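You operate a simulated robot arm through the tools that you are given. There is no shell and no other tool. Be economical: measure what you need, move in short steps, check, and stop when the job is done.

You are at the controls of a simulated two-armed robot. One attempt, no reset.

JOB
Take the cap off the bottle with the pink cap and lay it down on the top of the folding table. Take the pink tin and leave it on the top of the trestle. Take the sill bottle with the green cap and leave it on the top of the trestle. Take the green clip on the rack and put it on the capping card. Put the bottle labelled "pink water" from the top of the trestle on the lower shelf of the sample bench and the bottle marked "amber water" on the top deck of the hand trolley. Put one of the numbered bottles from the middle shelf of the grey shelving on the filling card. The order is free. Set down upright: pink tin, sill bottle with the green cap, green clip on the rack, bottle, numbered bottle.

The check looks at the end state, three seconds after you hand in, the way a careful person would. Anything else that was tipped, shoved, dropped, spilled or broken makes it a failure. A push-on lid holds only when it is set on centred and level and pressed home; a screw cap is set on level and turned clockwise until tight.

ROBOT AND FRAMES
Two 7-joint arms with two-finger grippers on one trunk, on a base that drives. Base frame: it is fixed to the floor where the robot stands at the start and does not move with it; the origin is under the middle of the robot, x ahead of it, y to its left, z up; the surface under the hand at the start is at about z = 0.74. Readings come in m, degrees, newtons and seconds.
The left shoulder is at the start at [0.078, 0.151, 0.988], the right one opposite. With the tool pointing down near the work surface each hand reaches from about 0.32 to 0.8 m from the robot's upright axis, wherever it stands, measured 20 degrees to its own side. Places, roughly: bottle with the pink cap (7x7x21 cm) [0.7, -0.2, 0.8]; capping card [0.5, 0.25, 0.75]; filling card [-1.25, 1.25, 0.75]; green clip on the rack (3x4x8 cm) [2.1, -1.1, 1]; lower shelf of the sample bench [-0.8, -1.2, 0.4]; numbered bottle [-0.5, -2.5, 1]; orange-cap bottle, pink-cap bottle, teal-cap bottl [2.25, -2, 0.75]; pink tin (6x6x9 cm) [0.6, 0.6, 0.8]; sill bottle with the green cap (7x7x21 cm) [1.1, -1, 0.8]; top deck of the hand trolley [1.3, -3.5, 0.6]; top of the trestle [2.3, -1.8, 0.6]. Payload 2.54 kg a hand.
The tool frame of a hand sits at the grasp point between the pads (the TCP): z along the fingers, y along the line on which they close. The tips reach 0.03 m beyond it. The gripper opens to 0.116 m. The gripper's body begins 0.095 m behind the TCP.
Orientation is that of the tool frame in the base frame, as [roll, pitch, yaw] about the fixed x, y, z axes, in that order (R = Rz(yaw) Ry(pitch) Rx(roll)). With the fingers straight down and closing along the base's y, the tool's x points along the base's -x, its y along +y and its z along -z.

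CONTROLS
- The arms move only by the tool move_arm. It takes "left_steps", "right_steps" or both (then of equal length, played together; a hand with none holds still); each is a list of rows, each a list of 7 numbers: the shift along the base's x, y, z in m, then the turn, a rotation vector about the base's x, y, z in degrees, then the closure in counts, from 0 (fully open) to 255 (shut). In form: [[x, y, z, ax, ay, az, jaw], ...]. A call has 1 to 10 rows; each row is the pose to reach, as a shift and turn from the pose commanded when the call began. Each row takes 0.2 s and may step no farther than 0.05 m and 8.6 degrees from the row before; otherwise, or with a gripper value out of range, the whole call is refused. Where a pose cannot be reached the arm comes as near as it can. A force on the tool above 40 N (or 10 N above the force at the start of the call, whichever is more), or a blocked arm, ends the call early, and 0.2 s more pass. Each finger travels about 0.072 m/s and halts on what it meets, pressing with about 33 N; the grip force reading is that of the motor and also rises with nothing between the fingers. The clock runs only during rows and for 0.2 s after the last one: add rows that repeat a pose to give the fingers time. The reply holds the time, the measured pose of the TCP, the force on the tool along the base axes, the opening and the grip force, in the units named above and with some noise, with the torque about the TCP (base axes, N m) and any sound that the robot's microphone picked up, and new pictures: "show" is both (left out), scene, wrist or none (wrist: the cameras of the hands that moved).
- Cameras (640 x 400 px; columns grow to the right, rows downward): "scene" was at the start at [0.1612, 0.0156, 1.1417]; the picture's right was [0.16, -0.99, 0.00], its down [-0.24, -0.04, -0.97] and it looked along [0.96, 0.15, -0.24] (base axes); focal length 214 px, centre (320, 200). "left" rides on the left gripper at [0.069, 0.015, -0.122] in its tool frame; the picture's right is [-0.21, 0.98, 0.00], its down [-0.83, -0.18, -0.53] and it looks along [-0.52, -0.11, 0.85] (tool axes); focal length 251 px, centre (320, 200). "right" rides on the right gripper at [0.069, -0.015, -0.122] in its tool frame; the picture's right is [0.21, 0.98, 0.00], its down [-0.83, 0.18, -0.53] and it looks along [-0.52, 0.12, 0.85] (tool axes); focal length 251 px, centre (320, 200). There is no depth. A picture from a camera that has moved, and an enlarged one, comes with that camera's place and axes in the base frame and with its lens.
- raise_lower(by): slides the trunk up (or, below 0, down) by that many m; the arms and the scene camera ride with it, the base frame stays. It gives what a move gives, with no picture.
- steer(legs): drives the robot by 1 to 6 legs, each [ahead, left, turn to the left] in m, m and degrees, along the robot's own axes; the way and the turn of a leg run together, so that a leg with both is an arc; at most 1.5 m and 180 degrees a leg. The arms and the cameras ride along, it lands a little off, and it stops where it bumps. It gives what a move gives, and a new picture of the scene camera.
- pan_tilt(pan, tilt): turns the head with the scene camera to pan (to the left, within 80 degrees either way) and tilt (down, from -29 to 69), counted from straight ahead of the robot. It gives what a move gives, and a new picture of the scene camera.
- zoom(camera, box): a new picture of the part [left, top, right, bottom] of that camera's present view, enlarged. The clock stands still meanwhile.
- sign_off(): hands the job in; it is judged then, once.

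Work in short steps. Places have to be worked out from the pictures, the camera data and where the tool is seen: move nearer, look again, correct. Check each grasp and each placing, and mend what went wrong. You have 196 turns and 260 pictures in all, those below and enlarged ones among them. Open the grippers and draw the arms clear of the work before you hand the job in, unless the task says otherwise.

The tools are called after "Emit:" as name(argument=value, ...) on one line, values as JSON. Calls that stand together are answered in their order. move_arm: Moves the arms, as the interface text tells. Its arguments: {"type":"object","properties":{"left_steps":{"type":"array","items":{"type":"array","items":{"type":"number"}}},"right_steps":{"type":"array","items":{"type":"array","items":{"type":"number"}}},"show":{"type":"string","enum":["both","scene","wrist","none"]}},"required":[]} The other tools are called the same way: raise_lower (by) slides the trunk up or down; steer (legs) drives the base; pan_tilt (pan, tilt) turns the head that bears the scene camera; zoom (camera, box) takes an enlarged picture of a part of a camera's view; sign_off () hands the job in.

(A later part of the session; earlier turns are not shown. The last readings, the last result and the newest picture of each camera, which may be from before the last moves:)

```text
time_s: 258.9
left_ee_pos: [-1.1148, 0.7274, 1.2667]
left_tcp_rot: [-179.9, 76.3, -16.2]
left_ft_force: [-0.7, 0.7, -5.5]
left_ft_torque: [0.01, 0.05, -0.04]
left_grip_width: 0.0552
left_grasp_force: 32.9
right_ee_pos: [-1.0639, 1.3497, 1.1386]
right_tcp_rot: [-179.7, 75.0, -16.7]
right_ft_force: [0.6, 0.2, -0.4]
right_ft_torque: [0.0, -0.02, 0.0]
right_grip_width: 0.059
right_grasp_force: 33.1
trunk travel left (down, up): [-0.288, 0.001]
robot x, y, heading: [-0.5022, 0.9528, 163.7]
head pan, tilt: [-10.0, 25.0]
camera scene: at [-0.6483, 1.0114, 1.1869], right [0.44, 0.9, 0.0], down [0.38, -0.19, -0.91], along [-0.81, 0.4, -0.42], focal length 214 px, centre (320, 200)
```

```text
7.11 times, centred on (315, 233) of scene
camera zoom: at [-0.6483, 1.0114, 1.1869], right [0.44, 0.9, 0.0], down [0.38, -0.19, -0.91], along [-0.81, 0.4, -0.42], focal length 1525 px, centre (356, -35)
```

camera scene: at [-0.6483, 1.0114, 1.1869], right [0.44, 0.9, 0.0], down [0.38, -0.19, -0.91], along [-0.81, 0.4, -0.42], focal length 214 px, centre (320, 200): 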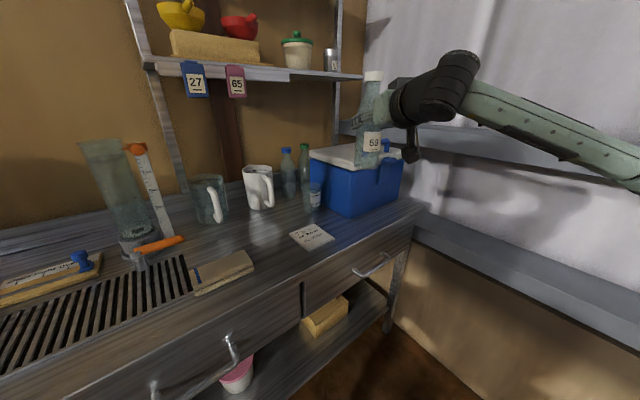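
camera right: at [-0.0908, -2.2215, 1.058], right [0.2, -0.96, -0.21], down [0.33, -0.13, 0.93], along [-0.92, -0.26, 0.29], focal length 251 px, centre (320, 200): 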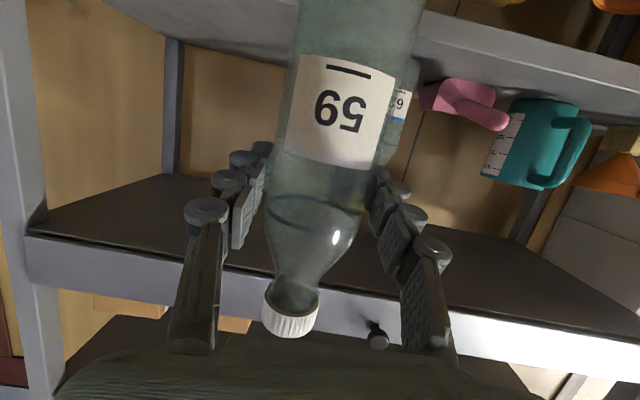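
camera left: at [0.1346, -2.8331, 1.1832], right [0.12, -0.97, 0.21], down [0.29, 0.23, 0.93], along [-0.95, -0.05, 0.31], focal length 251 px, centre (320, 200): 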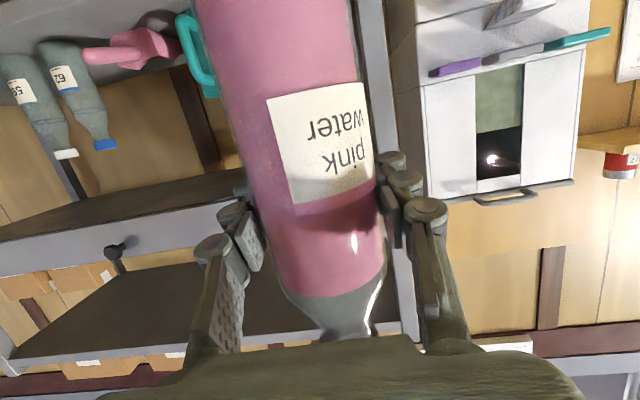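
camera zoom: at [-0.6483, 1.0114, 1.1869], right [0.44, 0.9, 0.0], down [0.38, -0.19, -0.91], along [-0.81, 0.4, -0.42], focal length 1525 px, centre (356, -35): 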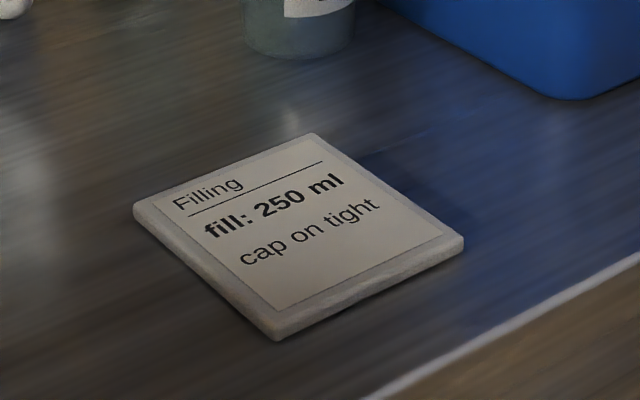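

The card's at about (−1.2, 1.255). I move bottle 59 over it and lower partway, then compare in the picture.

Emit:
move_arm(right_steps=[[-0.034, -0.024, 0, 0, 0, 0, 255], [-0.068, -0.047, 0, 0, 0, 0, 255], [-0.102, -0.071, 0, 0, 0, 0, 255], [-0.136, -0.095, 0, 0, 0, 0, 255], [-0.136, -0.095, -0.049, 0, 0, 0, 255], [-0.136, -0.095, -0.098, 0, 0, 0, 255], [-0.136, -0.095, -0.147, 0, 0, 0, 255], [-0.136, -0.095, -0.189, 0, 0, 0, 255]], show="scene")

Emit:
pan_tilt(pan=-10, tilt=40)

```text
time_s: 260.7
left_ee_pos: [-1.1154, 0.7267, 1.2666]
left_tcp_rot: [-179.9, 76.2, -16.0]
left_ft_force: [1.0, -0.8, -6.3]
left_ft_torque: [0.0, 0.07, -0.03]
left_grip_width: 0.0551
left_grasp_force: 33.0
right_ee_pos: [-1.1993, 1.2503, 0.9487]
right_tcp_rot: [-179.6, 75.2, -16.6]
right_ft_force: [-0.1, -0.7, -1.2]
right_ft_torque: [-0.01, 0.01, 0.02]
right_grip_width: 0.0591
right_grasp_force: 33.1
trunk travel left (down, up): [-0.288, 0.001]
robot x, y, heading: [-0.5005, 0.949, 163.7]
head pan, tilt: [-10.0, 25.0]
camera scene: at [-0.6484, 1.0106, 1.1869], right [0.44, 0.9, 0.0], down [0.38, -0.19, -0.91], along [-0.81, 0.4, -0.42], focal length 214 px, centre (320, 200)
```

scene: 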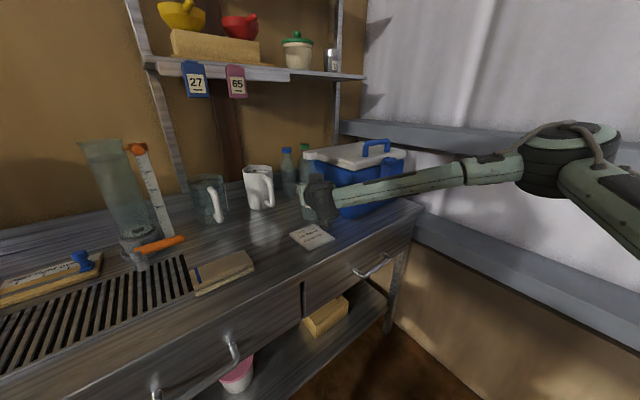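

```text
time_s: 261.5
left_ee_pos: [-1.1141, 0.728, 1.2665]
left_tcp_rot: [180.0, 76.2, -16.1]
left_ft_force: [0.4, -0.8, -5.5]
left_ft_torque: [0.01, 0.05, -0.02]
left_grip_width: 0.055
left_grasp_force: 32.8
right_ee_pos: [-1.1981, 1.2507, 0.9489]
right_tcp_rot: [-179.7, 75.0, -16.7]
right_ft_force: [-0.6, 0.6, -0.6]
right_ft_torque: [0.01, 0.0, -0.02]
right_grip_width: 0.059
right_grasp_force: 32.5
trunk travel left (down, up): [-0.288, 0.001]
robot x, y, heading: [-0.5005, 0.952, 163.6]
head pan, tilt: [-10.0, 40.0]
camera scene: at [-0.6418, 1.008, 1.1637], right [0.44, 0.9, 0.0], down [0.58, -0.28, -0.77], along [-0.69, 0.34, -0.64], focal length 214 px, centre (320, 200)
```

scene: 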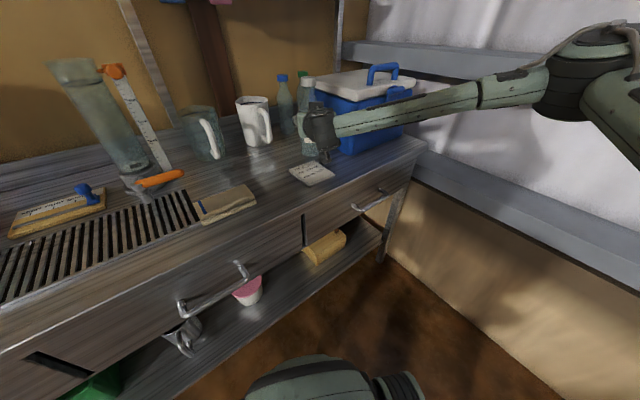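

Bottle appears roughly above the card. Shift 1 cm forward and lower 5 cm more, checking the wrist view.

Emit:
move_arm(right_steps=[[-0.012, 0.005, -0.025, 0, 0, 0, 255], [-0.012, 0.005, -0.05, 0, 0, 0, 255]])

Emit:
zoom(camera="scene", box=[250, 90, 410, 190])

```text
time_s: 262.1
left_ee_pos: [-1.1124, 0.7257, 1.2681]
left_tcp_rot: [-179.7, 76.5, -15.9]
left_ft_force: [-0.1, -0.5, -5.6]
left_ft_torque: [0.01, 0.07, -0.01]
left_grip_width: 0.0549
left_grasp_force: 32.7
right_ee_pos: [-1.2105, 1.256, 0.9093]
right_tcp_rot: [179.9, 76.2, -17.2]
right_ft_force: [-1.9, -1.3, 27.8]
right_ft_torque: [0.52, 1.4, 0.11]
right_grip_width: 0.0591
right_grasp_force: 32.3
trunk travel left (down, up): [-0.288, 0.001]
robot x, y, heading: [-0.5017, 0.9508, 163.7]
head pan, tilt: [-10.0, 40.0]
camera scene: at [-0.6392, 1.0064, 1.1649], right [0.44, 0.9, 0.0], down [0.57, -0.28, -0.77], along [-0.69, 0.34, -0.64], focal length 214 px, centre (320, 200)
camera right: at [-1.0768, 1.2306, 0.8705], right [-0.24, -0.95, -0.21], down [0.25, -0.27, 0.93], along [-0.94, 0.17, 0.3], focal length 251 px, centre (320, 200)
```

scene: 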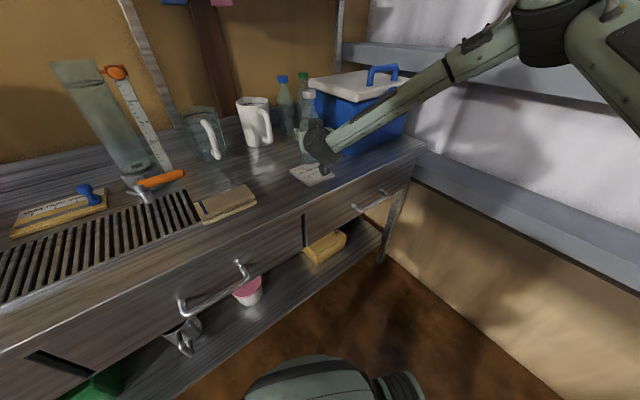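
right: 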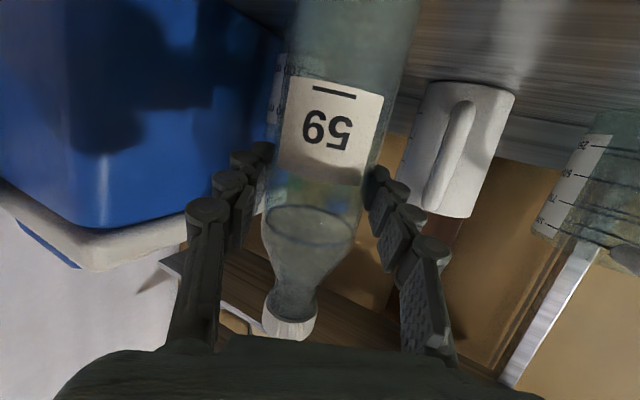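

```text
4.00 times, centred on (330, 140) of scene
camera zoom: at [-0.6392, 1.0064, 1.1649], right [0.44, 0.9, 0.0], down [0.57, -0.28, -0.77], along [-0.69, 0.34, -0.64], focal length 858 px, centre (280, 440)
```

zoom: 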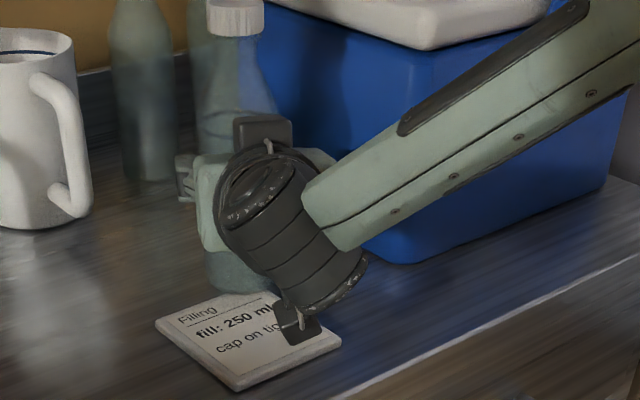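

Contact came early: the bench surface is at ≈0.805, so the bottle is just behind the card; with that height the card centre is (−1.16, 1.229). Raise 3 cm and shift onto it.

Emit:
move_arm(right_steps=[[0, 0, 0.02, 0, 0, 0, 255], [0, 0, 0.045, 0, 0, 0, 255], [0.025, -0.0135, 0.045, 0, 0, 0, 255], [0.05, -0.027, 0.045, 0, 0, 0, 255]])

Emit:
zoom(camera="scene", box=[250, 90, 410, 190])

```text
time_s: 263.1
left_ee_pos: [-1.1157, 0.7266, 1.2684]
left_tcp_rot: [180.0, 76.3, -16.1]
left_ft_force: [-0.9, 0.2, -5.1]
left_ft_torque: [0.0, 0.07, 0.03]
left_grip_width: 0.055
left_grasp_force: 33.1
right_ee_pos: [-1.1605, 1.2312, 0.944]
right_tcp_rot: [-179.5, 75.1, -16.5]
right_ft_force: [1.1, 0.3, -1.3]
right_ft_torque: [0.03, 0.03, 0.02]
right_grip_width: 0.0589
right_grasp_force: 33.1
trunk travel left (down, up): [-0.288, 0.001]
robot x, y, heading: [-0.5012, 0.954, 163.5]
head pan, tilt: [-10.0, 40.0]
camera scene: at [-0.6415, 1.008, 1.1636], right [0.44, 0.9, 0.0], down [0.58, -0.28, -0.77], along [-0.69, 0.34, -0.64], focal length 214 px, centre (320, 200)
camera right: at [-1.0262, 1.2059, 0.9083], right [-0.23, -0.95, -0.21], down [0.24, -0.26, 0.94], along [-0.94, 0.17, 0.29], focal length 251 px, centre (320, 200)
```

scene: 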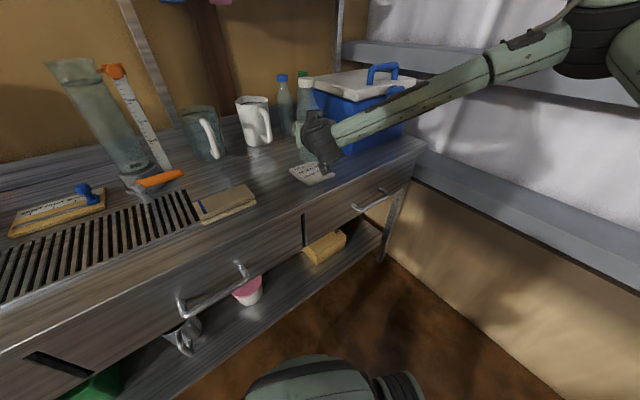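
right: 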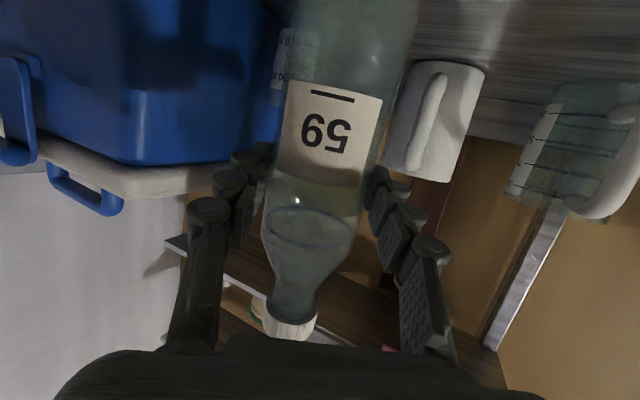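

```text
4.00 times, centred on (330, 140) of scene
camera zoom: at [-0.6415, 1.008, 1.1636], right [0.44, 0.9, 0.0], down [0.58, -0.28, -0.77], along [-0.69, 0.34, -0.64], focal length 858 px, centre (280, 440)
```

zoom: 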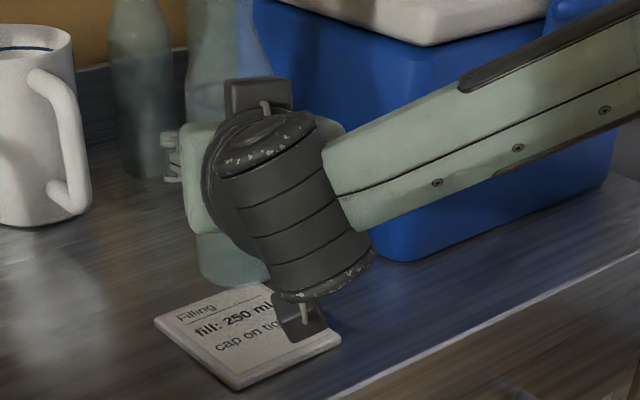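

Lowering from here should land the base at the card's centre. Lower gently.

Emit:
move_arm(right_steps=[[0, 0, -0.01, 0, 0, 0, 255], [0, 0, -0.016, 0, 0, 0, 255], [0, 0, -0.021, 0, 0, 0, 255], [0, 0, -0.025, 0, 0, 0, 255]], show="scene")

Emit:
zoom(camera="scene", box=[250, 90, 410, 190])

```text
time_s: 264.1
left_ee_pos: [-1.1149, 0.7268, 1.2669]
left_tcp_rot: [180.0, 76.4, -16.2]
left_ft_force: [0.4, 0.1, -6.3]
left_ft_torque: [0.02, 0.04, 0.02]
left_grip_width: 0.0546
left_grasp_force: 33.3
right_ee_pos: [-1.1619, 1.2325, 0.9191]
right_tcp_rot: [-179.5, 75.1, -16.7]
right_ft_force: [-0.6, 0.2, 0.4]
right_ft_torque: [0.01, -0.02, 0.02]
right_grip_width: 0.0589
right_grasp_force: 33.3
trunk travel left (down, up): [-0.288, 0.001]
robot x, y, heading: [-0.5016, 0.951, 163.8]
head pan, tilt: [-10.0, 40.0]
camera scene: at [-0.6417, 1.008, 1.1636], right [0.44, 0.9, 0.0], down [0.58, -0.28, -0.77], along [-0.69, 0.34, -0.64], focal length 214 px, centre (320, 200)
```

scene: 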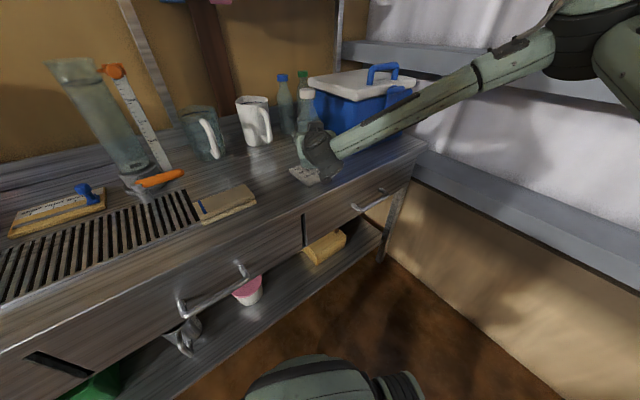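

```text
4.00 times, centred on (330, 140) of scene
camera zoom: at [-0.6417, 1.008, 1.1636], right [0.44, 0.9, 0.0], down [0.58, -0.28, -0.77], along [-0.69, 0.34, -0.64], focal length 858 px, centre (280, 440)
```

zoom: 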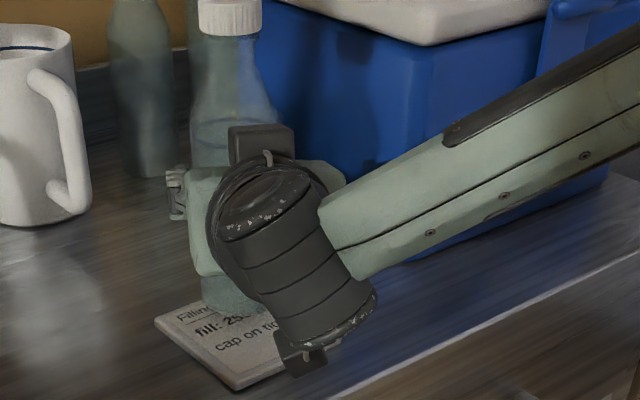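

Not yet touching; continue in small steps.

Emit:
move_arm(right_steps=[[0, 0, -0.004, 0, 0, 0, 255], [0, 0, -0.008, 0, 0, 0, 255], [0, 0, -0.012, 0, 0, 0, 255], [0, 0, -0.016, 0, 0, 0, 255], [0, 0, -0.02, 0, 0, 0, 255]], show="none")

Emit:
zoom(camera="scene", box=[250, 90, 410, 190])

```text
time_s: 265.3
left_ee_pos: [-1.1116, 0.7265, 1.2708]
left_tcp_rot: [-179.9, 76.5, -16.1]
left_ft_force: [0.6, 0.1, -4.2]
left_ft_torque: [0.05, 0.08, 0.02]
left_grip_width: 0.0551
left_grasp_force: 33.4
right_ee_pos: [-1.1624, 1.2304, 0.9079]
right_tcp_rot: [-179.9, 75.9, -17.1]
right_ft_force: [3.6, 0.8, 25.2]
right_ft_torque: [0.15, 0.46, -0.02]
right_grip_width: 0.0587
right_grasp_force: 33.0
trunk travel left (down, up): [-0.288, 0.001]
robot x, y, heading: [-0.5002, 0.9478, 163.6]
head pan, tilt: [-10.0, 40.0]
```

```text
4.00 times, centred on (330, 140) of scene
camera zoom: at [-0.6389, 1.007, 1.1646], right [0.44, 0.9, 0.0], down [0.57, -0.28, -0.77], along [-0.69, 0.34, -0.64], focal length 858 px, centre (280, 440)
```

zoom: 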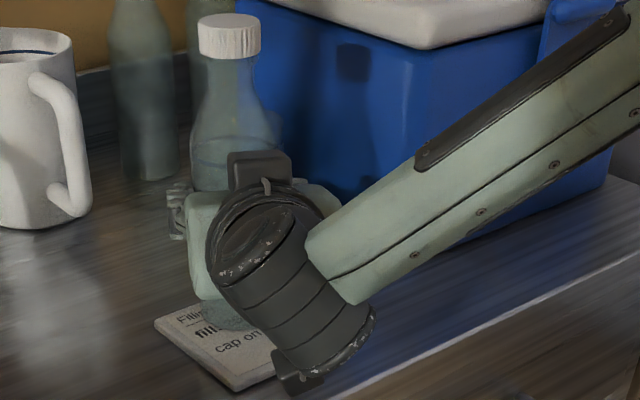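

The base stands on the card. Ease off, open, back out along the tool axis.

Emit:
move_arm(right_steps=[[0, 0, 0.006, 0, 0, 0, 255], [0, 0, 0.007, 0, 0, 0, 170], [0, 0, 0.007, 0, 0, 0, 60], [0, 0, 0.007, 0, 0, 0, 30], [0, 0, 0.007, 0, 0, 0, 30], [0.037, -0.011, 0.018, 0, 0, 0, 30], [0.074, -0.022, 0.028, 0, 0, 0, 30], [0.111, -0.033, 0.04, 0, 0, 0, 30], [0.148, -0.044, 0.065, 0, 0, 0, 30], [0.17, -0.05, 0.1, 0, 0, 0, 30]])

Emit:
zoom(camera="scene", box=[250, 90, 410, 190])

```text
time_s: 267.5
left_ee_pos: [-1.1147, 0.7281, 1.2678]
left_tcp_rot: [-179.9, 76.4, -16.1]
left_ft_force: [0.6, -0.3, -5.6]
left_ft_torque: [0.0, 0.1, -0.02]
left_grip_width: 0.0548
left_grasp_force: 33.1
right_ee_pos: [-0.9881, 1.1831, 1.0011]
right_tcp_rot: [-179.5, 75.1, -16.5]
right_ft_force: [0.2, -0.2, 0.7]
right_ft_torque: [0.0, -0.02, 0.0]
right_grip_width: 0.1026
right_grasp_force: 0.0
trunk travel left (down, up): [-0.288, 0.001]
robot x, y, heading: [-0.5003, 0.9503, 163.7]
head pan, tilt: [-10.0, 40.0]
camera scene: at [-0.6413, 1.008, 1.1637], right [0.44, 0.9, 0.0], down [0.58, -0.28, -0.77], along [-0.69, 0.34, -0.64], focal length 214 px, centre (320, 200)
camera right: at [-0.8546, 1.1574, 0.9652], right [-0.23, -0.95, -0.21], down [0.24, -0.26, 0.93], along [-0.94, 0.17, 0.29], focal length 251 px, centre (320, 200)
```

scene: 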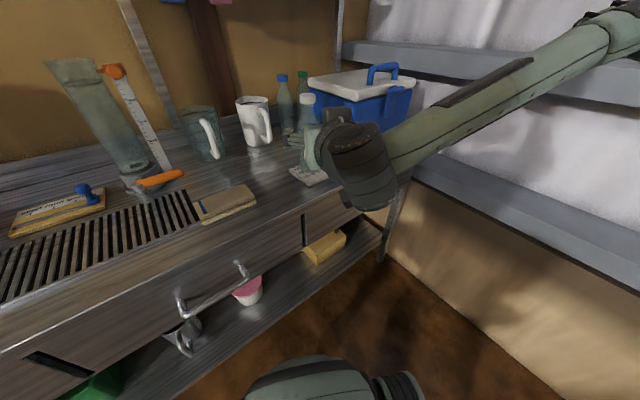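
right: 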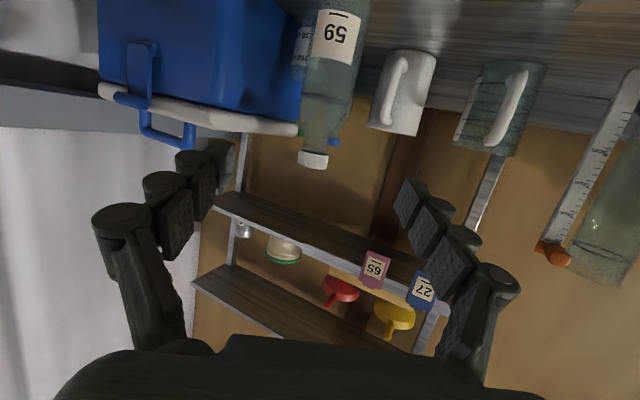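

```text
4.00 times, centred on (330, 140) of scene
camera zoom: at [-0.6413, 1.008, 1.1637], right [0.44, 0.9, 0.0], down [0.58, -0.28, -0.77], along [-0.69, 0.34, -0.64], focal length 858 px, centre (280, 440)
```

zoom: 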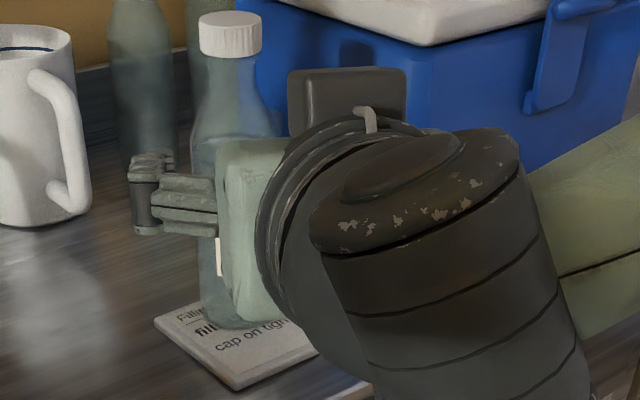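

Bottle 59 stands on the card. Now back off, turn to face −x, and strafe left along the corridor to the sample bench with the pink water.

Emit:
steer(legs=[[-0.4, 0, 0], [0, 0, 25], [0, 1.4, 0]])

Emit:
pan_tilt(pan=15, tilt=40)

```text
time_s: 284.3
left_ee_pos: [-0.371, -0.9829, 1.2676]
left_tcp_rot: [-179.9, 76.4, 8.7]
left_ft_force: [-0.2, -0.7, -4.8]
left_ft_torque: [-0.02, 0.07, 0.0]
left_grip_width: 0.0549
left_grasp_force: 32.7
right_ee_pos: [-0.4488, -0.5176, 1.0004]
right_tcp_rot: [-179.7, 75.0, 8.2]
right_ft_force: [0.3, -0.1, 0.5]
right_ft_torque: [-0.01, -0.01, -0.01]
right_grip_width: 0.1024
right_grasp_force: 0.0
trunk travel left (down, up): [-0.288, 0.001]
robot x, y, heading: [0.0884, -0.5191, -171.3]
head pan, tilt: [-10.0, 40.0]
camera scene: at [-0.0585, -0.5303, 1.1636], right [0.03, 1.0, 0.0], down [0.64, -0.02, -0.77], along [-0.77, 0.02, -0.64], focal length 214 px, centre (320, 200)
```

scene: 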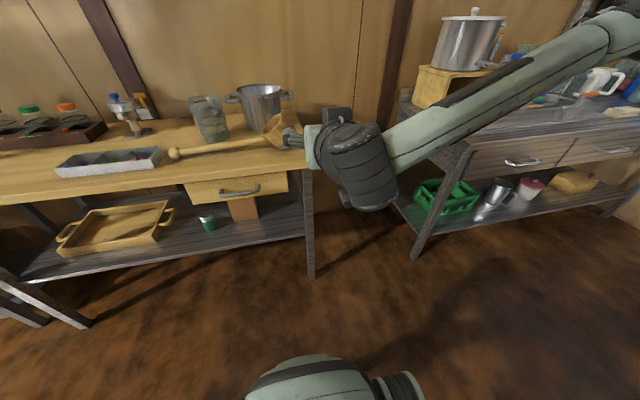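

```text
time_s: 285.2
left_ee_pos: [-0.3712, -0.9824, 1.2668]
left_tcp_rot: [180.0, 76.3, 8.5]
left_ft_force: [-0.3, 0.9, -5.9]
left_ft_torque: [0.0, 0.08, -0.02]
left_grip_width: 0.055
left_grasp_force: 33.5
right_ee_pos: [-0.4491, -0.5178, 0.9997]
right_tcp_rot: [-179.5, 75.1, 8.1]
right_ft_force: [-0.2, -0.5, -0.6]
right_ft_torque: [0.01, -0.01, -0.01]
right_grip_width: 0.102
right_grasp_force: 0.0
trunk travel left (down, up): [-0.288, 0.001]
robot x, y, heading: [0.0969, -0.5218, -171.5]
head pan, tilt: [15.0, 40.0]
camera scene: at [-0.0515, -0.5663, 1.1636], right [-0.4, 0.92, 0.0], down [0.59, 0.26, -0.77], along [-0.7, -0.3, -0.64], focal length 214 px, centre (320, 200)
```

scene: 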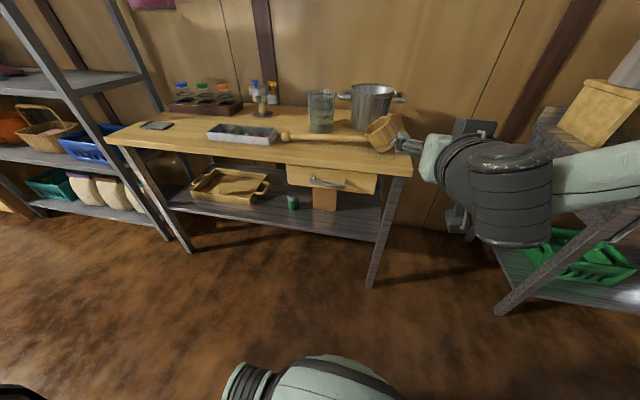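

Shelf at z≈0.407; free gap between basket and green tin around (−0.69,−1.13). I strafe left 0.285 m and lower the trunk fully.

Emit:
steer(legs=[[0.0, 0.285, 0]])

Emit:
raise_lower(by=-0.288)

Emit:
move_arm(left_steps=[[-0.03, 0.01, -0.03, 0, 0, 0, 255], [-0.06, 0.02, -0.06, 0, 0, 0, 255], [-0.09, 0.03, -0.09, 0, 0, 0, 255], [-0.1, 0.04, -0.13, 0, 0, 0, 255], [-0.1, 0.05, -0.17, 0, 0, 0, 255], [-0.1, 0.06, -0.21, 0, 0, 0, 255], [-0.1, 0.07, -0.25, 0, 0, 0, 255]])

```text
time_s: 288.5
left_ee_pos: [-0.3273, -1.2657, 1.2674]
left_tcp_rot: [-179.9, 76.4, 8.9]
left_ft_force: [0.6, 0.3, -5.5]
left_ft_torque: [0.0, 0.1, -0.01]
left_grip_width: 0.0548
left_grasp_force: 33.1
right_ee_pos: [-0.4068, -0.8003, 1.0]
right_tcp_rot: [-179.5, 75.1, 8.3]
right_ft_force: [0.0, 0.0, 0.1]
right_ft_torque: [-0.03, -0.01, 0.02]
right_grip_width: 0.1025
right_grasp_force: 0.1
trunk travel left (down, up): [-0.288, 0.001]
robot x, y, heading: [0.1344, -0.8053, -171.1]
head pan, tilt: [15.0, 40.0]
camera scene: at [-0.0086, -0.8484, 1.1636], right [-0.4, 0.92, 0.0], down [0.59, 0.26, -0.77], along [-0.7, -0.31, -0.64], focal length 214 px, centre (320, 200)
```

scene: 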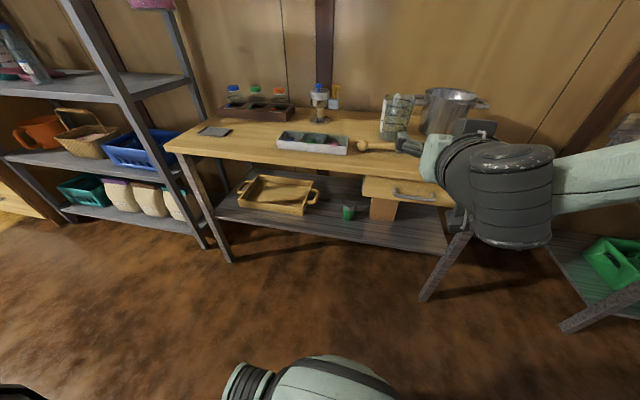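

```text
time_s: 291.4
left_ee_pos: [-0.3269, -1.2659, 0.9788]
left_tcp_rot: [-180.0, 76.4, 8.9]
left_ft_force: [0.5, 1.0, -4.9]
left_ft_torque: [-0.03, 0.07, 0.01]
left_grip_width: 0.055
left_grasp_force: 32.8
right_ee_pos: [-0.4063, -0.8029, 0.7127]
right_tcp_rot: [-179.6, 75.1, 8.3]
right_ft_force: [0.2, 0.7, -0.6]
right_ft_torque: [0.01, -0.03, 0.0]
right_grip_width: 0.1022
right_grasp_force: 0.1
trunk travel left (down, up): [0.0, 0.289]
robot x, y, heading: [0.1326, -0.8015, -171.1]
head pan, tilt: [15.0, 40.0]
```

```text
time_s: 293.0
left_ee_pos: [-0.4251, -1.1943, 0.7299]
left_tcp_rot: [-179.8, 76.2, 9.0]
left_ft_force: [-0.7, 0.5, -5.0]
left_ft_torque: [0.04, 0.02, 0.04]
left_grip_width: 0.0548
left_grasp_force: 33.3
right_ee_pos: [-0.4062, -0.801, 0.7119]
right_tcp_rot: [-179.5, 75.0, 8.3]
right_ft_force: [0.3, 0.9, 1.2]
right_ft_torque: [0.0, 0.02, 0.01]
right_grip_width: 0.1024
right_grasp_force: 0.1
trunk travel left (down, up): [0.0, 0.289]
robot x, y, heading: [0.1355, -0.8011, -171.1]
head pan, tilt: [15.0, 40.0]
camera scene: at [-0.0085, -0.8481, 0.8756], right [-0.4, 0.92, 0.0], down [0.59, 0.26, -0.77], along [-0.7, -0.31, -0.64], focal length 214 px, centre (320, 200)
camera left: at [-0.2901, -1.1906, 0.6902], right [0.1, -0.97, 0.21], down [0.29, 0.23, 0.93], along [-0.95, -0.03, 0.31], focal length 251 px, centre (320, 200)
```

scene: 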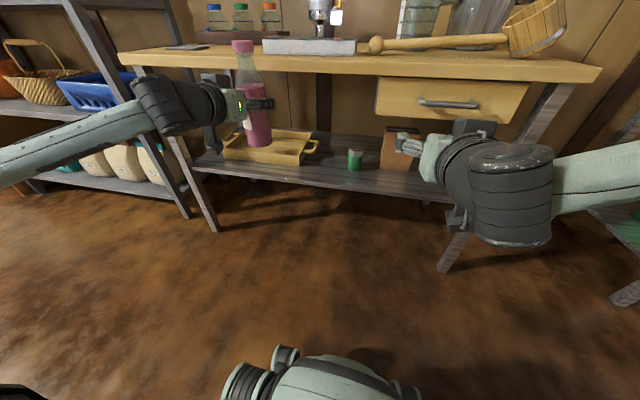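
left: 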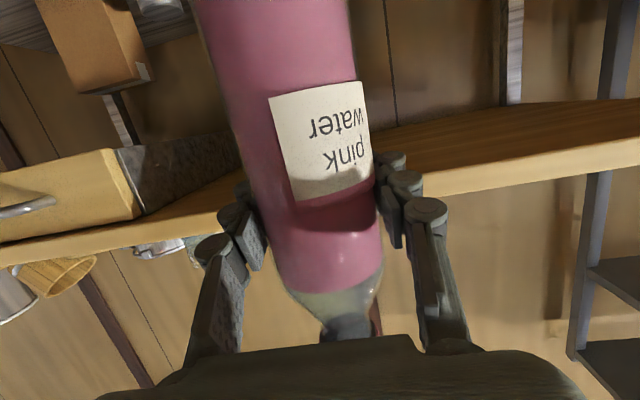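

Reach is fine so far. Continue lowering to z≈0.53, moving to y≈−1.13.

Emit:
move_arm(left_steps=[[-0.005, 0.012, -0.04, 0, 0, 0, 255], [-0.01, 0.025, -0.08, 0, 0, 0, 255], [-0.015, 0.04, -0.12, 0, 0, 0, 255], [-0.02, 0.052, -0.16, 0, 0, 0, 255], [-0.025, 0.064, -0.2, 0, 0, 0, 255]])

```text
time_s: 294.2
left_ee_pos: [-0.4178, -1.1473, 0.5336]
left_tcp_rot: [-169.9, 76.1, 12.7]
left_ft_force: [-0.1, 0.7, -1.0]
left_ft_torque: [0.0, -0.21, 0.04]
left_grip_width: 0.0548
left_grasp_force: 33.6
left hand out of reach, approached as far as the arm can: row 2, 3, 4, 5
right_ee_pos: [-0.4063, -0.8003, 0.7134]
right_tcp_rot: [-179.8, 75.2, 8.3]
right_ft_force: [-0.3, -0.5, 0.2]
right_ft_torque: [-0.01, -0.09, 0.04]
right_grip_width: 0.1025
right_grasp_force: 0.0
trunk travel left (down, up): [0.0, 0.289]
robot x, y, heading: [0.1348, -0.8039, -171.1]
head pan, tilt: [15.0, 40.0]
camera scene: at [-0.008, -0.8477, 0.8757], right [-0.4, 0.92, 0.0], down [0.59, 0.26, -0.77], along [-0.7, -0.31, -0.64], focal length 214 px, centre (320, 200)
camera left: at [-0.2815, -1.156, 0.4925], right [0.0, -0.99, 0.17], down [0.32, 0.16, 0.94], along [-0.95, 0.05, 0.31], focal length 251 px, centre (320, 200)
```

scene: 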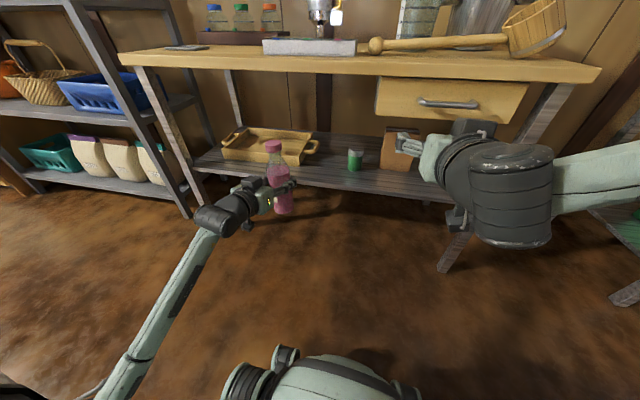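
left: 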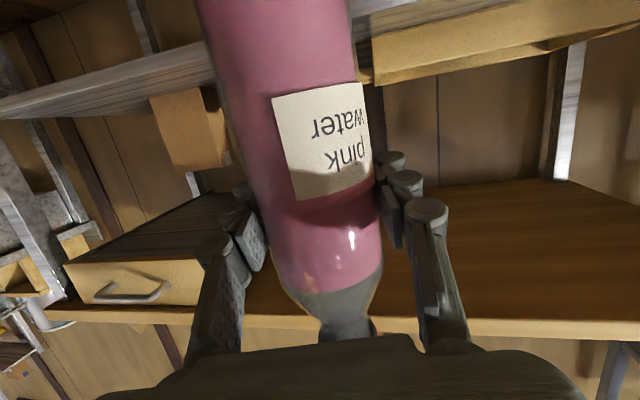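

The arm switched to a low-elbow posture and reached (−0.418,−1.147,0.534), bottle about 2.4° off upright; I correct that while moving forward part-way under the bench top.

Emit:
move_arm(left_steps=[[-0.01, 0.0, 0.006, -1.2, 0, 0, 255], [-0.03, 0.004, 0.008, -2.4, 0, 0, 255], [-0.065, 0.007, 0.008, -2.4, 0, 0, 255], [-0.1, 0.01, 0.008, -2.4, 0, 0, 255], [-0.135, 0.012, 0.008, -2.4, 0, 0, 255]])

```text
time_s: 295.4
left_ee_pos: [-0.4273, -1.1478, 0.5346]
left_tcp_rot: [-173.9, 75.7, 8.7]
left_ft_force: [-0.5, 0.4, -5.3]
left_ft_torque: [-0.03, 0.07, 0.03]
left_grip_width: 0.0547
left_grasp_force: 32.9
left hand out of reach, approached as far as the arm can: row 2, 3, 4, 5
right_ee_pos: [-0.4064, -0.8013, 0.7124]
right_tcp_rot: [-179.6, 75.2, 8.3]
right_ft_force: [0.8, -0.6, 0.3]
right_ft_torque: [0.0, -0.02, 0.02]
right_grip_width: 0.1026
right_grasp_force: 0.1
trunk travel left (down, up): [0.0, 0.289]
robot x, y, heading: [0.1356, -0.8024, -171.3]
head pan, tilt: [15.0, 40.0]
camera scene: at [-0.0085, -0.8481, 0.8756], right [-0.4, 0.92, 0.0], down [0.59, 0.26, -0.77], along [-0.7, -0.31, -0.64], focal length 214 px, centre (320, 200)
camera left: at [-0.2914, -1.1571, 0.4959], right [-0.01, -0.98, 0.18], down [0.31, 0.17, 0.94], along [-0.95, 0.06, 0.3], focal length 251 px, centre (320, 200)
```

scene: 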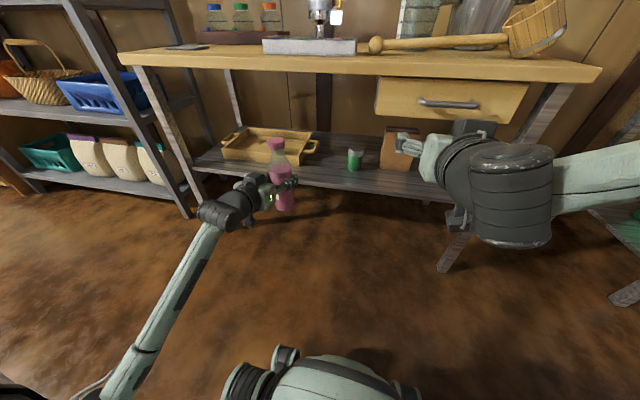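
left: 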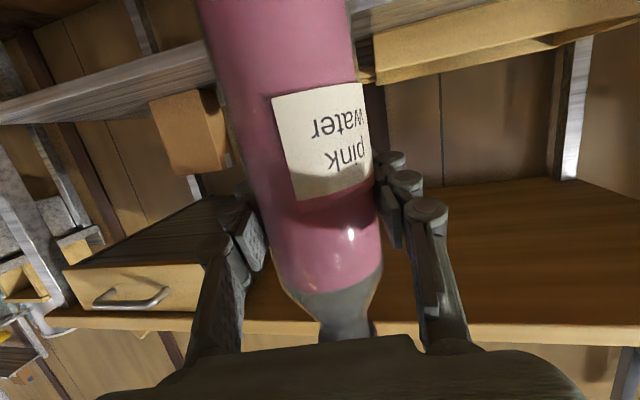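

The wrist is at its limit here, so I'll hold this arm pose and drive in instead. First raise the right hand high above the bench, and the trunk 1.5 cm for clearance.

Emit:
move_arm(right_steps=[[0, 0, 0.05, 0, 0, 0, 30], [0, 0, 0.1, 0, 0, 0, 30], [0, 0, 0.15, 0, 0, 0, 30], [0, 0, 0.2, 0, 0, 0, 30], [0, 0, 0.25, 0, 0, 0, 30], [0, 0, 0.3, 0, 0, 0, 30], [0, 0, 0.35, 0, 0, 0, 30]], show="none")

Emit:
raise_lower(by=0.015)

Emit:
steer(legs=[[0.12, -0.055, 0]])

Emit:
zoom(camera="left", box=[0, 0, 640, 400])

```text
time_s: 297.0
left_ee_pos: [-0.427, -1.1475, 0.5353]
left_tcp_rot: [-173.7, 75.7, 8.7]
left_ft_force: [0.0, -0.2, -5.8]
left_ft_torque: [0.0, 0.07, -0.02]
left_grip_width: 0.0544
left_grasp_force: 32.9
right_ee_pos: [-0.4059, -0.7994, 1.062]
right_tcp_rot: [-179.4, 75.1, 8.4]
right_ft_force: [-0.4, -0.7, -0.6]
right_ft_torque: [0.0, -0.01, -0.03]
right_grip_width: 0.1025
right_grasp_force: 0.0
trunk travel left (down, up): [0.0, 0.289]
robot x, y, heading: [0.1345, -0.8045, -171.2]
head pan, tilt: [15.0, 40.0]
```

```text
time_s: 297.6
left_ee_pos: [-0.4274, -1.1468, 0.5502]
left_tcp_rot: [-173.7, 75.8, 8.6]
left_ft_force: [0.3, 0.3, -5.1]
left_ft_torque: [0.01, 0.07, -0.01]
left_grip_width: 0.0548
left_grasp_force: 33.0
right_ee_pos: [-0.4061, -0.8015, 1.0775]
right_tcp_rot: [-179.6, 75.1, 8.4]
right_ft_force: [0.4, -0.1, -0.4]
right_ft_torque: [0.0, 0.0, 0.0]
right_grip_width: 0.1024
right_grasp_force: 0.2
trunk travel left (down, up): [-0.015, 0.274]
robot x, y, heading: [0.1354, -0.8031, -171.0]
head pan, tilt: [15.0, 40.0]
```

```text
time_s: 298.9
left_ee_pos: [-0.5547, -1.1096, 0.5491]
left_tcp_rot: [-173.7, 75.7, 8.8]
left_ft_force: [-0.3, -0.1, -5.8]
left_ft_torque: [-0.01, 0.01, -0.02]
left_grip_width: 0.0546
left_grasp_force: 32.9
right_ee_pos: [-0.5348, -0.764, 1.0767]
right_tcp_rot: [-179.6, 75.1, 8.3]
right_ft_force: [-0.7, -0.3, -0.8]
right_ft_torque: [-0.02, 0.01, -0.02]
right_grip_width: 0.1024
right_grasp_force: 0.2
trunk travel left (down, up): [-0.015, 0.274]
robot x, y, heading: [0.0039, -0.77, -171.2]
head pan, tilt: [15.0, 40.0]
camera scene: at [-0.1366, -0.8109, 0.8906], right [-0.4, 0.92, 0.0], down [0.59, 0.26, -0.77], along [-0.7, -0.31, -0.64], focal length 214 px, centre (320, 200)
```

scene: 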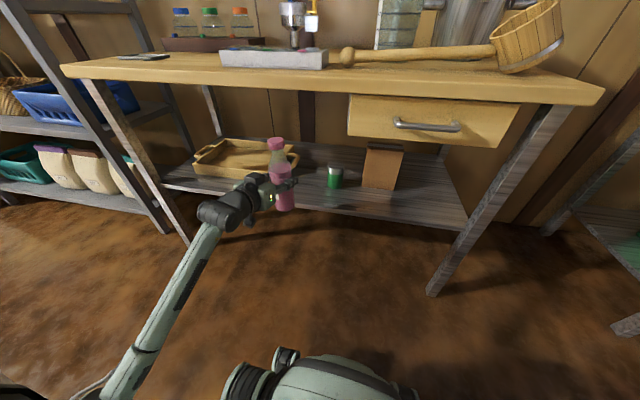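

```text
1.00 times, centred on (320, 200) of left (not enlarged: the box is as wide or as high as the picture)
camera zoom: at [-0.4193, -1.1201, 0.5109], right [-0.01, -0.98, 0.18], down [0.31, 0.17, 0.94], along [-0.95, 0.06, 0.3], focal length 251 px, centre (320, 200)
```

zoom: 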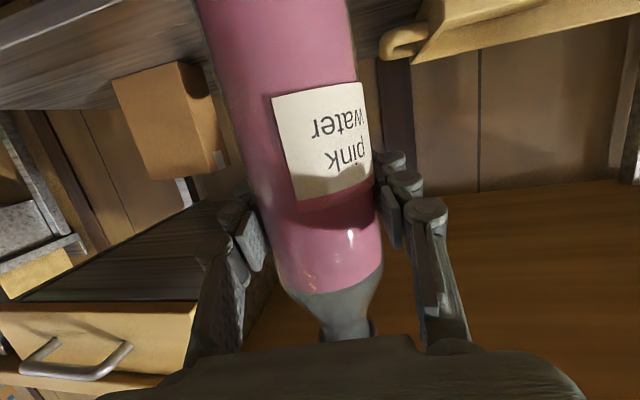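

Clear so far: shelf front at x≈−0.59, tin at (−0.76,−1.03), basket corner (−0.71,−1.24). Drive 0.12 m further in.

Emit:
steer(legs=[[0.12, 0, 0]])

Emit:
zoom(camera="scene", box=[160, 100, 400, 250])

```text
time_s: 300.2
left_ee_pos: [-0.6749, -1.1296, 0.5481]
left_tcp_rot: [-173.6, 75.6, 8.7]
left_ft_force: [-0.6, -0.2, -5.7]
left_ft_torque: [-0.01, 0.04, -0.01]
left_grip_width: 0.0547
left_grasp_force: 33.2
right_ee_pos: [-0.6532, -0.7806, 1.0763]
right_tcp_rot: [-179.7, 75.1, 8.3]
right_ft_force: [0.3, -0.2, 0.2]
right_ft_torque: [0.02, 0.02, 0.01]
right_grip_width: 0.1025
right_grasp_force: 0.0
trunk travel left (down, up): [-0.015, 0.274]
robot x, y, heading: [-0.1099, -0.7879, -171.4]
head pan, tilt: [15.0, 40.0]
camera scene: at [-0.2561, -0.8292, 0.8906], right [-0.4, 0.92, 0.0], down [0.59, 0.26, -0.77], along [-0.7, -0.31, -0.64], focal length 214 px, centre (320, 200)
```

scene: 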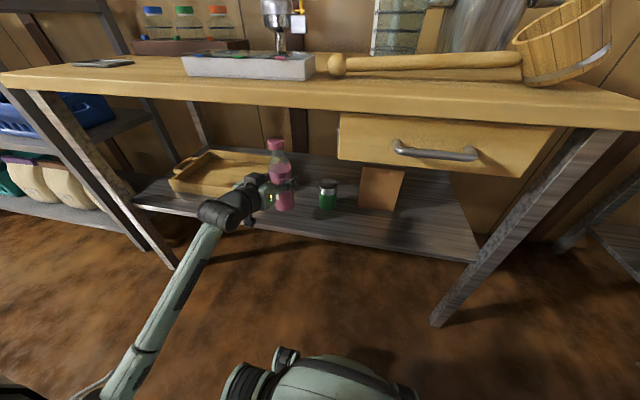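

```text
2.67 times, centred on (280, 175) of scene
camera zoom: at [-0.2561, -0.8292, 0.8906], right [-0.4, 0.92, 0.0], down [0.59, 0.26, -0.77], along [-0.7, -0.31, -0.64], focal length 572 px, centre (427, 267)
```

zoom: 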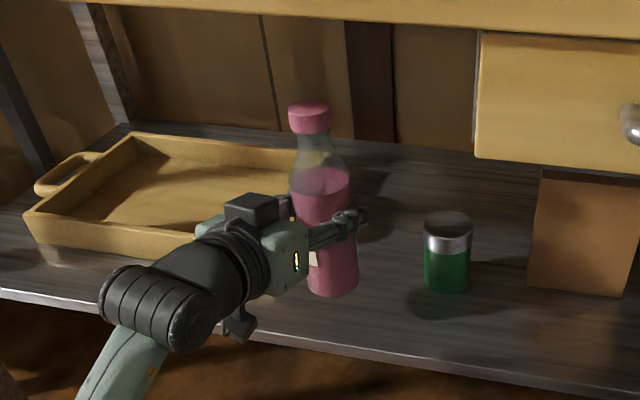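

Well positioned between tray and tin. Lower the trunk the last 1.5 cm, then lower the arm in small steps.

Emit:
raise_lower(by=-0.015)

Emit:
move_arm(left_steps=[[0, 0, -0.006, 0, 0, 0, 255], [0, 0, -0.012, 0, 0, 0, 255], [0, 0, -0.017, 0, 0, 0, 255]], show="scene")

```text
time_s: 300.8
left_ee_pos: [-0.6739, -1.1291, 0.5343]
left_tcp_rot: [-173.7, 75.7, 8.7]
left_ft_force: [-0.2, 0.2, -5.8]
left_ft_torque: [-0.04, 0.06, 0.0]
left_grip_width: 0.0547
left_grasp_force: 33.0
right_ee_pos: [-0.6522, -0.781, 1.0623]
right_tcp_rot: [-179.6, 75.1, 8.4]
right_ft_force: [-0.8, -0.8, 0.3]
right_ft_torque: [0.0, 0.02, 0.02]
right_grip_width: 0.1022
right_grasp_force: 0.0
trunk travel left (down, up): [0.0, 0.289]
robot x, y, heading: [-0.1097, -0.7815, -171.4]
head pan, tilt: [15.0, 40.0]
```

```text
time_s: 301.6
left_ee_pos: [-0.6752, -1.1303, 0.517]
left_tcp_rot: [-173.2, 75.7, 8.8]
left_ft_force: [0.4, -1.0, -5.7]
left_ft_torque: [-0.01, 0.05, 0.02]
left_grip_width: 0.0547
left_grasp_force: 32.8
right_ee_pos: [-0.6527, -0.7807, 1.0624]
right_tcp_rot: [-179.5, 75.1, 8.3]
right_ft_force: [0.5, -0.1, -1.5]
right_ft_torque: [0.02, 0.0, -0.02]
right_grip_width: 0.1025
right_grasp_force: 0.0
trunk travel left (down, up): [0.0, 0.289]
robot x, y, heading: [-0.1112, -0.788, -171.1]
head pan, tilt: [15.0, 40.0]
camera scene: at [-0.2561, -0.8292, 0.8756], right [-0.4, 0.92, 0.0], down [0.59, 0.26, -0.77], along [-0.7, -0.31, -0.64], focal length 214 px, centre (320, 200)
```

scene: 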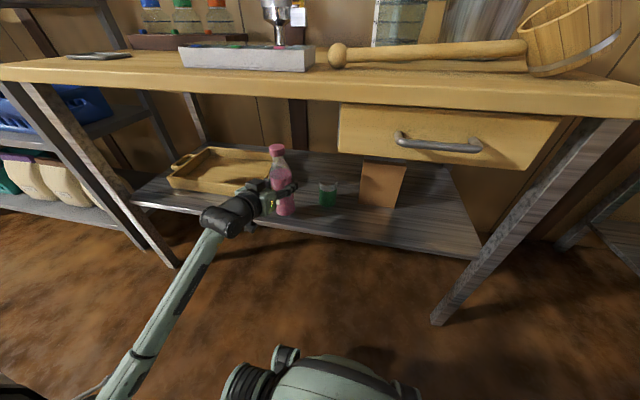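

Works. Keep lowering 4 mm at a time, with a 1.5° upright correction.

Emit:
move_arm(left_steps=[[0, 0, -0.003, -0.8, 0, 0, 255], [0, 0, -0.006, -1.5, 0, 0, 255], [0, 0, -0.01, -1.5, 0, 0, 255], [0, 0, -0.014, -1.5, 0, 0, 255], [0, 0, -0.018, -1.5, 0, 0, 255]], show="none")

```text
time_s: 302.8
left_ee_pos: [-0.6744, -1.1279, 0.5163]
left_tcp_rot: [-173.2, 75.6, 8.9]
left_ft_force: [0.9, -0.3, -4.7]
left_ft_torque: [0.01, 0.09, 0.01]
left_grip_width: 0.0547
left_grasp_force: 32.9
left hand out of reach, approached as far as the arm can: row 2, 3, 4, 5
right_ee_pos: [-0.6523, -0.7811, 1.0626]
right_tcp_rot: [-179.7, 75.0, 8.3]
right_ft_force: [0.3, -0.1, -0.6]
right_ft_torque: [-0.01, -0.01, -0.01]
right_grip_width: 0.1024
right_grasp_force: 0.1
trunk travel left (down, up): [0.0, 0.289]
robot x, y, heading: [-0.1104, -0.7826, -171.4]
head pan, tilt: [15.0, 40.0]
```

The turn is what's unreachable; retry with pure lowering.

Emit:
move_arm(left_steps=[[0, 0, -0.004, 0, 0, 0, 255], [0, 0, -0.008, 0, 0, 0, 255], [0, 0, -0.012, 0, 0, 0, 255], [0, 0, -0.016, 0, 0, 0, 255], [0, 0, -0.02, 0, 0, 0, 255]], show="none")

Emit:
zoom(camera="scene", box=[180, 110, 380, 235])

```text
time_s: 304.0
left_ee_pos: [-0.674, -1.1288, 0.516]
left_tcp_rot: [-173.2, 75.6, 8.8]
left_ft_force: [-0.3, 0.4, -4.7]
left_ft_torque: [-0.02, 0.02, -0.03]
left_grip_width: 0.0548
left_grasp_force: 33.2
left hand out of reach, approached as far as the arm can: row 1, 2, 3, 4, 5
right_ee_pos: [-0.6532, -0.7812, 1.0624]
right_tcp_rot: [-179.5, 75.1, 8.4]
right_ft_force: [0.2, -0.3, -0.4]
right_ft_torque: [-0.04, -0.01, 0.02]
right_grip_width: 0.1023
right_grasp_force: 0.0
trunk travel left (down, up): [0.0, 0.289]
robot x, y, heading: [-0.1103, -0.7831, -171.3]
head pan, tilt: [15.0, 40.0]
```

```text
3.20 times, centred on (280, 172) of scene
camera zoom: at [-0.2561, -0.8292, 0.8756], right [-0.4, 0.92, 0.0], down [0.59, 0.26, -0.77], along [-0.7, -0.31, -0.64], focal length 686 px, centre (448, 288)
```

zoom: 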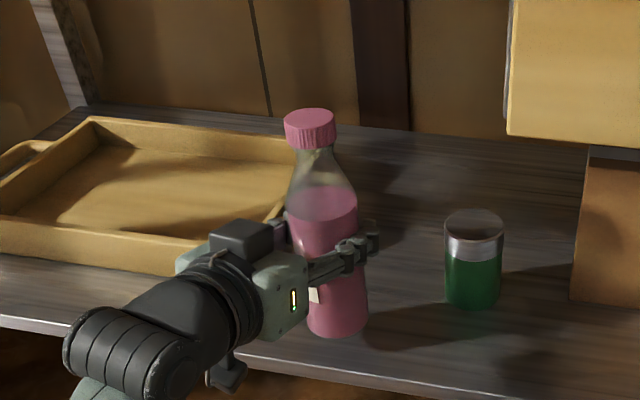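

Arm limit again, ~1 cm above the shelf. I test whether reaching 4 cm further forward allows going lower.

Emit:
move_arm(left_steps=[[-0.02, -0.003, 0, 0, 0, 0, 255], [-0.04, -0.006, 0, 0, 0, 0, 255], [-0.04, -0.006, -0.005, 0, 0, 0, 255], [-0.04, -0.006, -0.01, 0, 0, 0, 255]], show="none")

```text
time_s: 305.0
left_ee_pos: [-0.7129, -1.1364, 0.513]
left_tcp_rot: [-170.3, 75.5, 12.3]
left_ft_force: [0.4, -0.1, -5.8]
left_ft_torque: [0.01, 0.06, 0.0]
left_grip_width: 0.0545
left_grasp_force: 32.9
left hand out of reach, approached as far as the arm can: row 1, 2, 4
right_ee_pos: [-0.6543, -0.7813, 1.0617]
right_tcp_rot: [-179.6, 75.1, 8.3]
right_ft_force: [0.7, -0.1, 1.5]
right_ft_torque: [-0.05, -0.03, 0.0]
right_grip_width: 0.1023
right_grasp_force: 0.2
trunk travel left (down, up): [0.0, 0.289]
robot x, y, heading: [-0.1105, -0.7852, -171.5]
head pan, tilt: [15.0, 40.0]
```

Turning the hand in line with the arm (yaw left) may ease the limit while keeping the bottle upright; I add +8° about z with the upright correction.

Emit:
move_arm(left_steps=[[0, 0, 0, 0, 0, 4, 255], [0, 0, 0, 0, 0, 8, 255], [0, 0, 0, -1.2, 0, 8, 255], [0, 0, 0, -2.3, 0, 8, 255], [0, 0, -0.005, -2.3, 0, 8, 255]], show="none")

```text
time_s: 306.2
left_ee_pos: [-0.7131, -1.1352, 0.5118]
left_tcp_rot: [-170.3, 75.5, 12.3]
left_ft_force: [0.7, -0.2, -5.2]
left_ft_torque: [0.0, 0.0, -0.04]
left_grip_width: 0.0547
left_grasp_force: 33.2
left hand out of reach, approached as far as the arm can: row 1, 2, 3, 4, 5
right_ee_pos: [-0.6531, -0.7818, 1.0613]
right_tcp_rot: [-179.6, 75.1, 8.4]
right_ft_force: [0.2, 1.0, 0.2]
right_ft_torque: [0.0, 0.02, 0.03]
right_grip_width: 0.1022
right_grasp_force: 0.0
trunk travel left (down, up): [0.0, 0.289]
robot x, y, heading: [-0.1109, -0.7834, -171.5]
head pan, tilt: [15.0, 40.0]
```

Try the other direction: −6° yaw.

Emit:
move_arm(left_steps=[[0, 0, 0, 0, 0, -3, 255], [0, 0, 0, 0, 0, -6, 255], [0, 0, -0.004, 0, 0, -6, 255], [0, 0, -0.008, 0, 0, -6, 255], [0, 0, -0.012, 0, 0, -6, 255]], show="none")

```text
time_s: 307.4
left_ee_pos: [-0.7128, -1.1367, 0.5026]
left_tcp_rot: [-170.0, 75.5, 6.4]
left_ft_force: [0.4, -0.6, -6.1]
left_ft_torque: [-0.05, 0.05, 0.0]
left_grip_width: 0.0547
left_grasp_force: 32.5
right_ee_pos: [-0.6538, -0.7811, 1.0625]
right_tcp_rot: [-179.5, 75.1, 8.4]
right_ft_force: [1.0, -0.6, -0.4]
right_ft_torque: [-0.02, 0.02, -0.03]
right_grip_width: 0.1023
right_grasp_force: 0.0
trunk travel left (down, up): [0.0, 0.289]
robot x, y, heading: [-0.1159, -0.7898, -171.5]
head pan, tilt: [15.0, 40.0]
```

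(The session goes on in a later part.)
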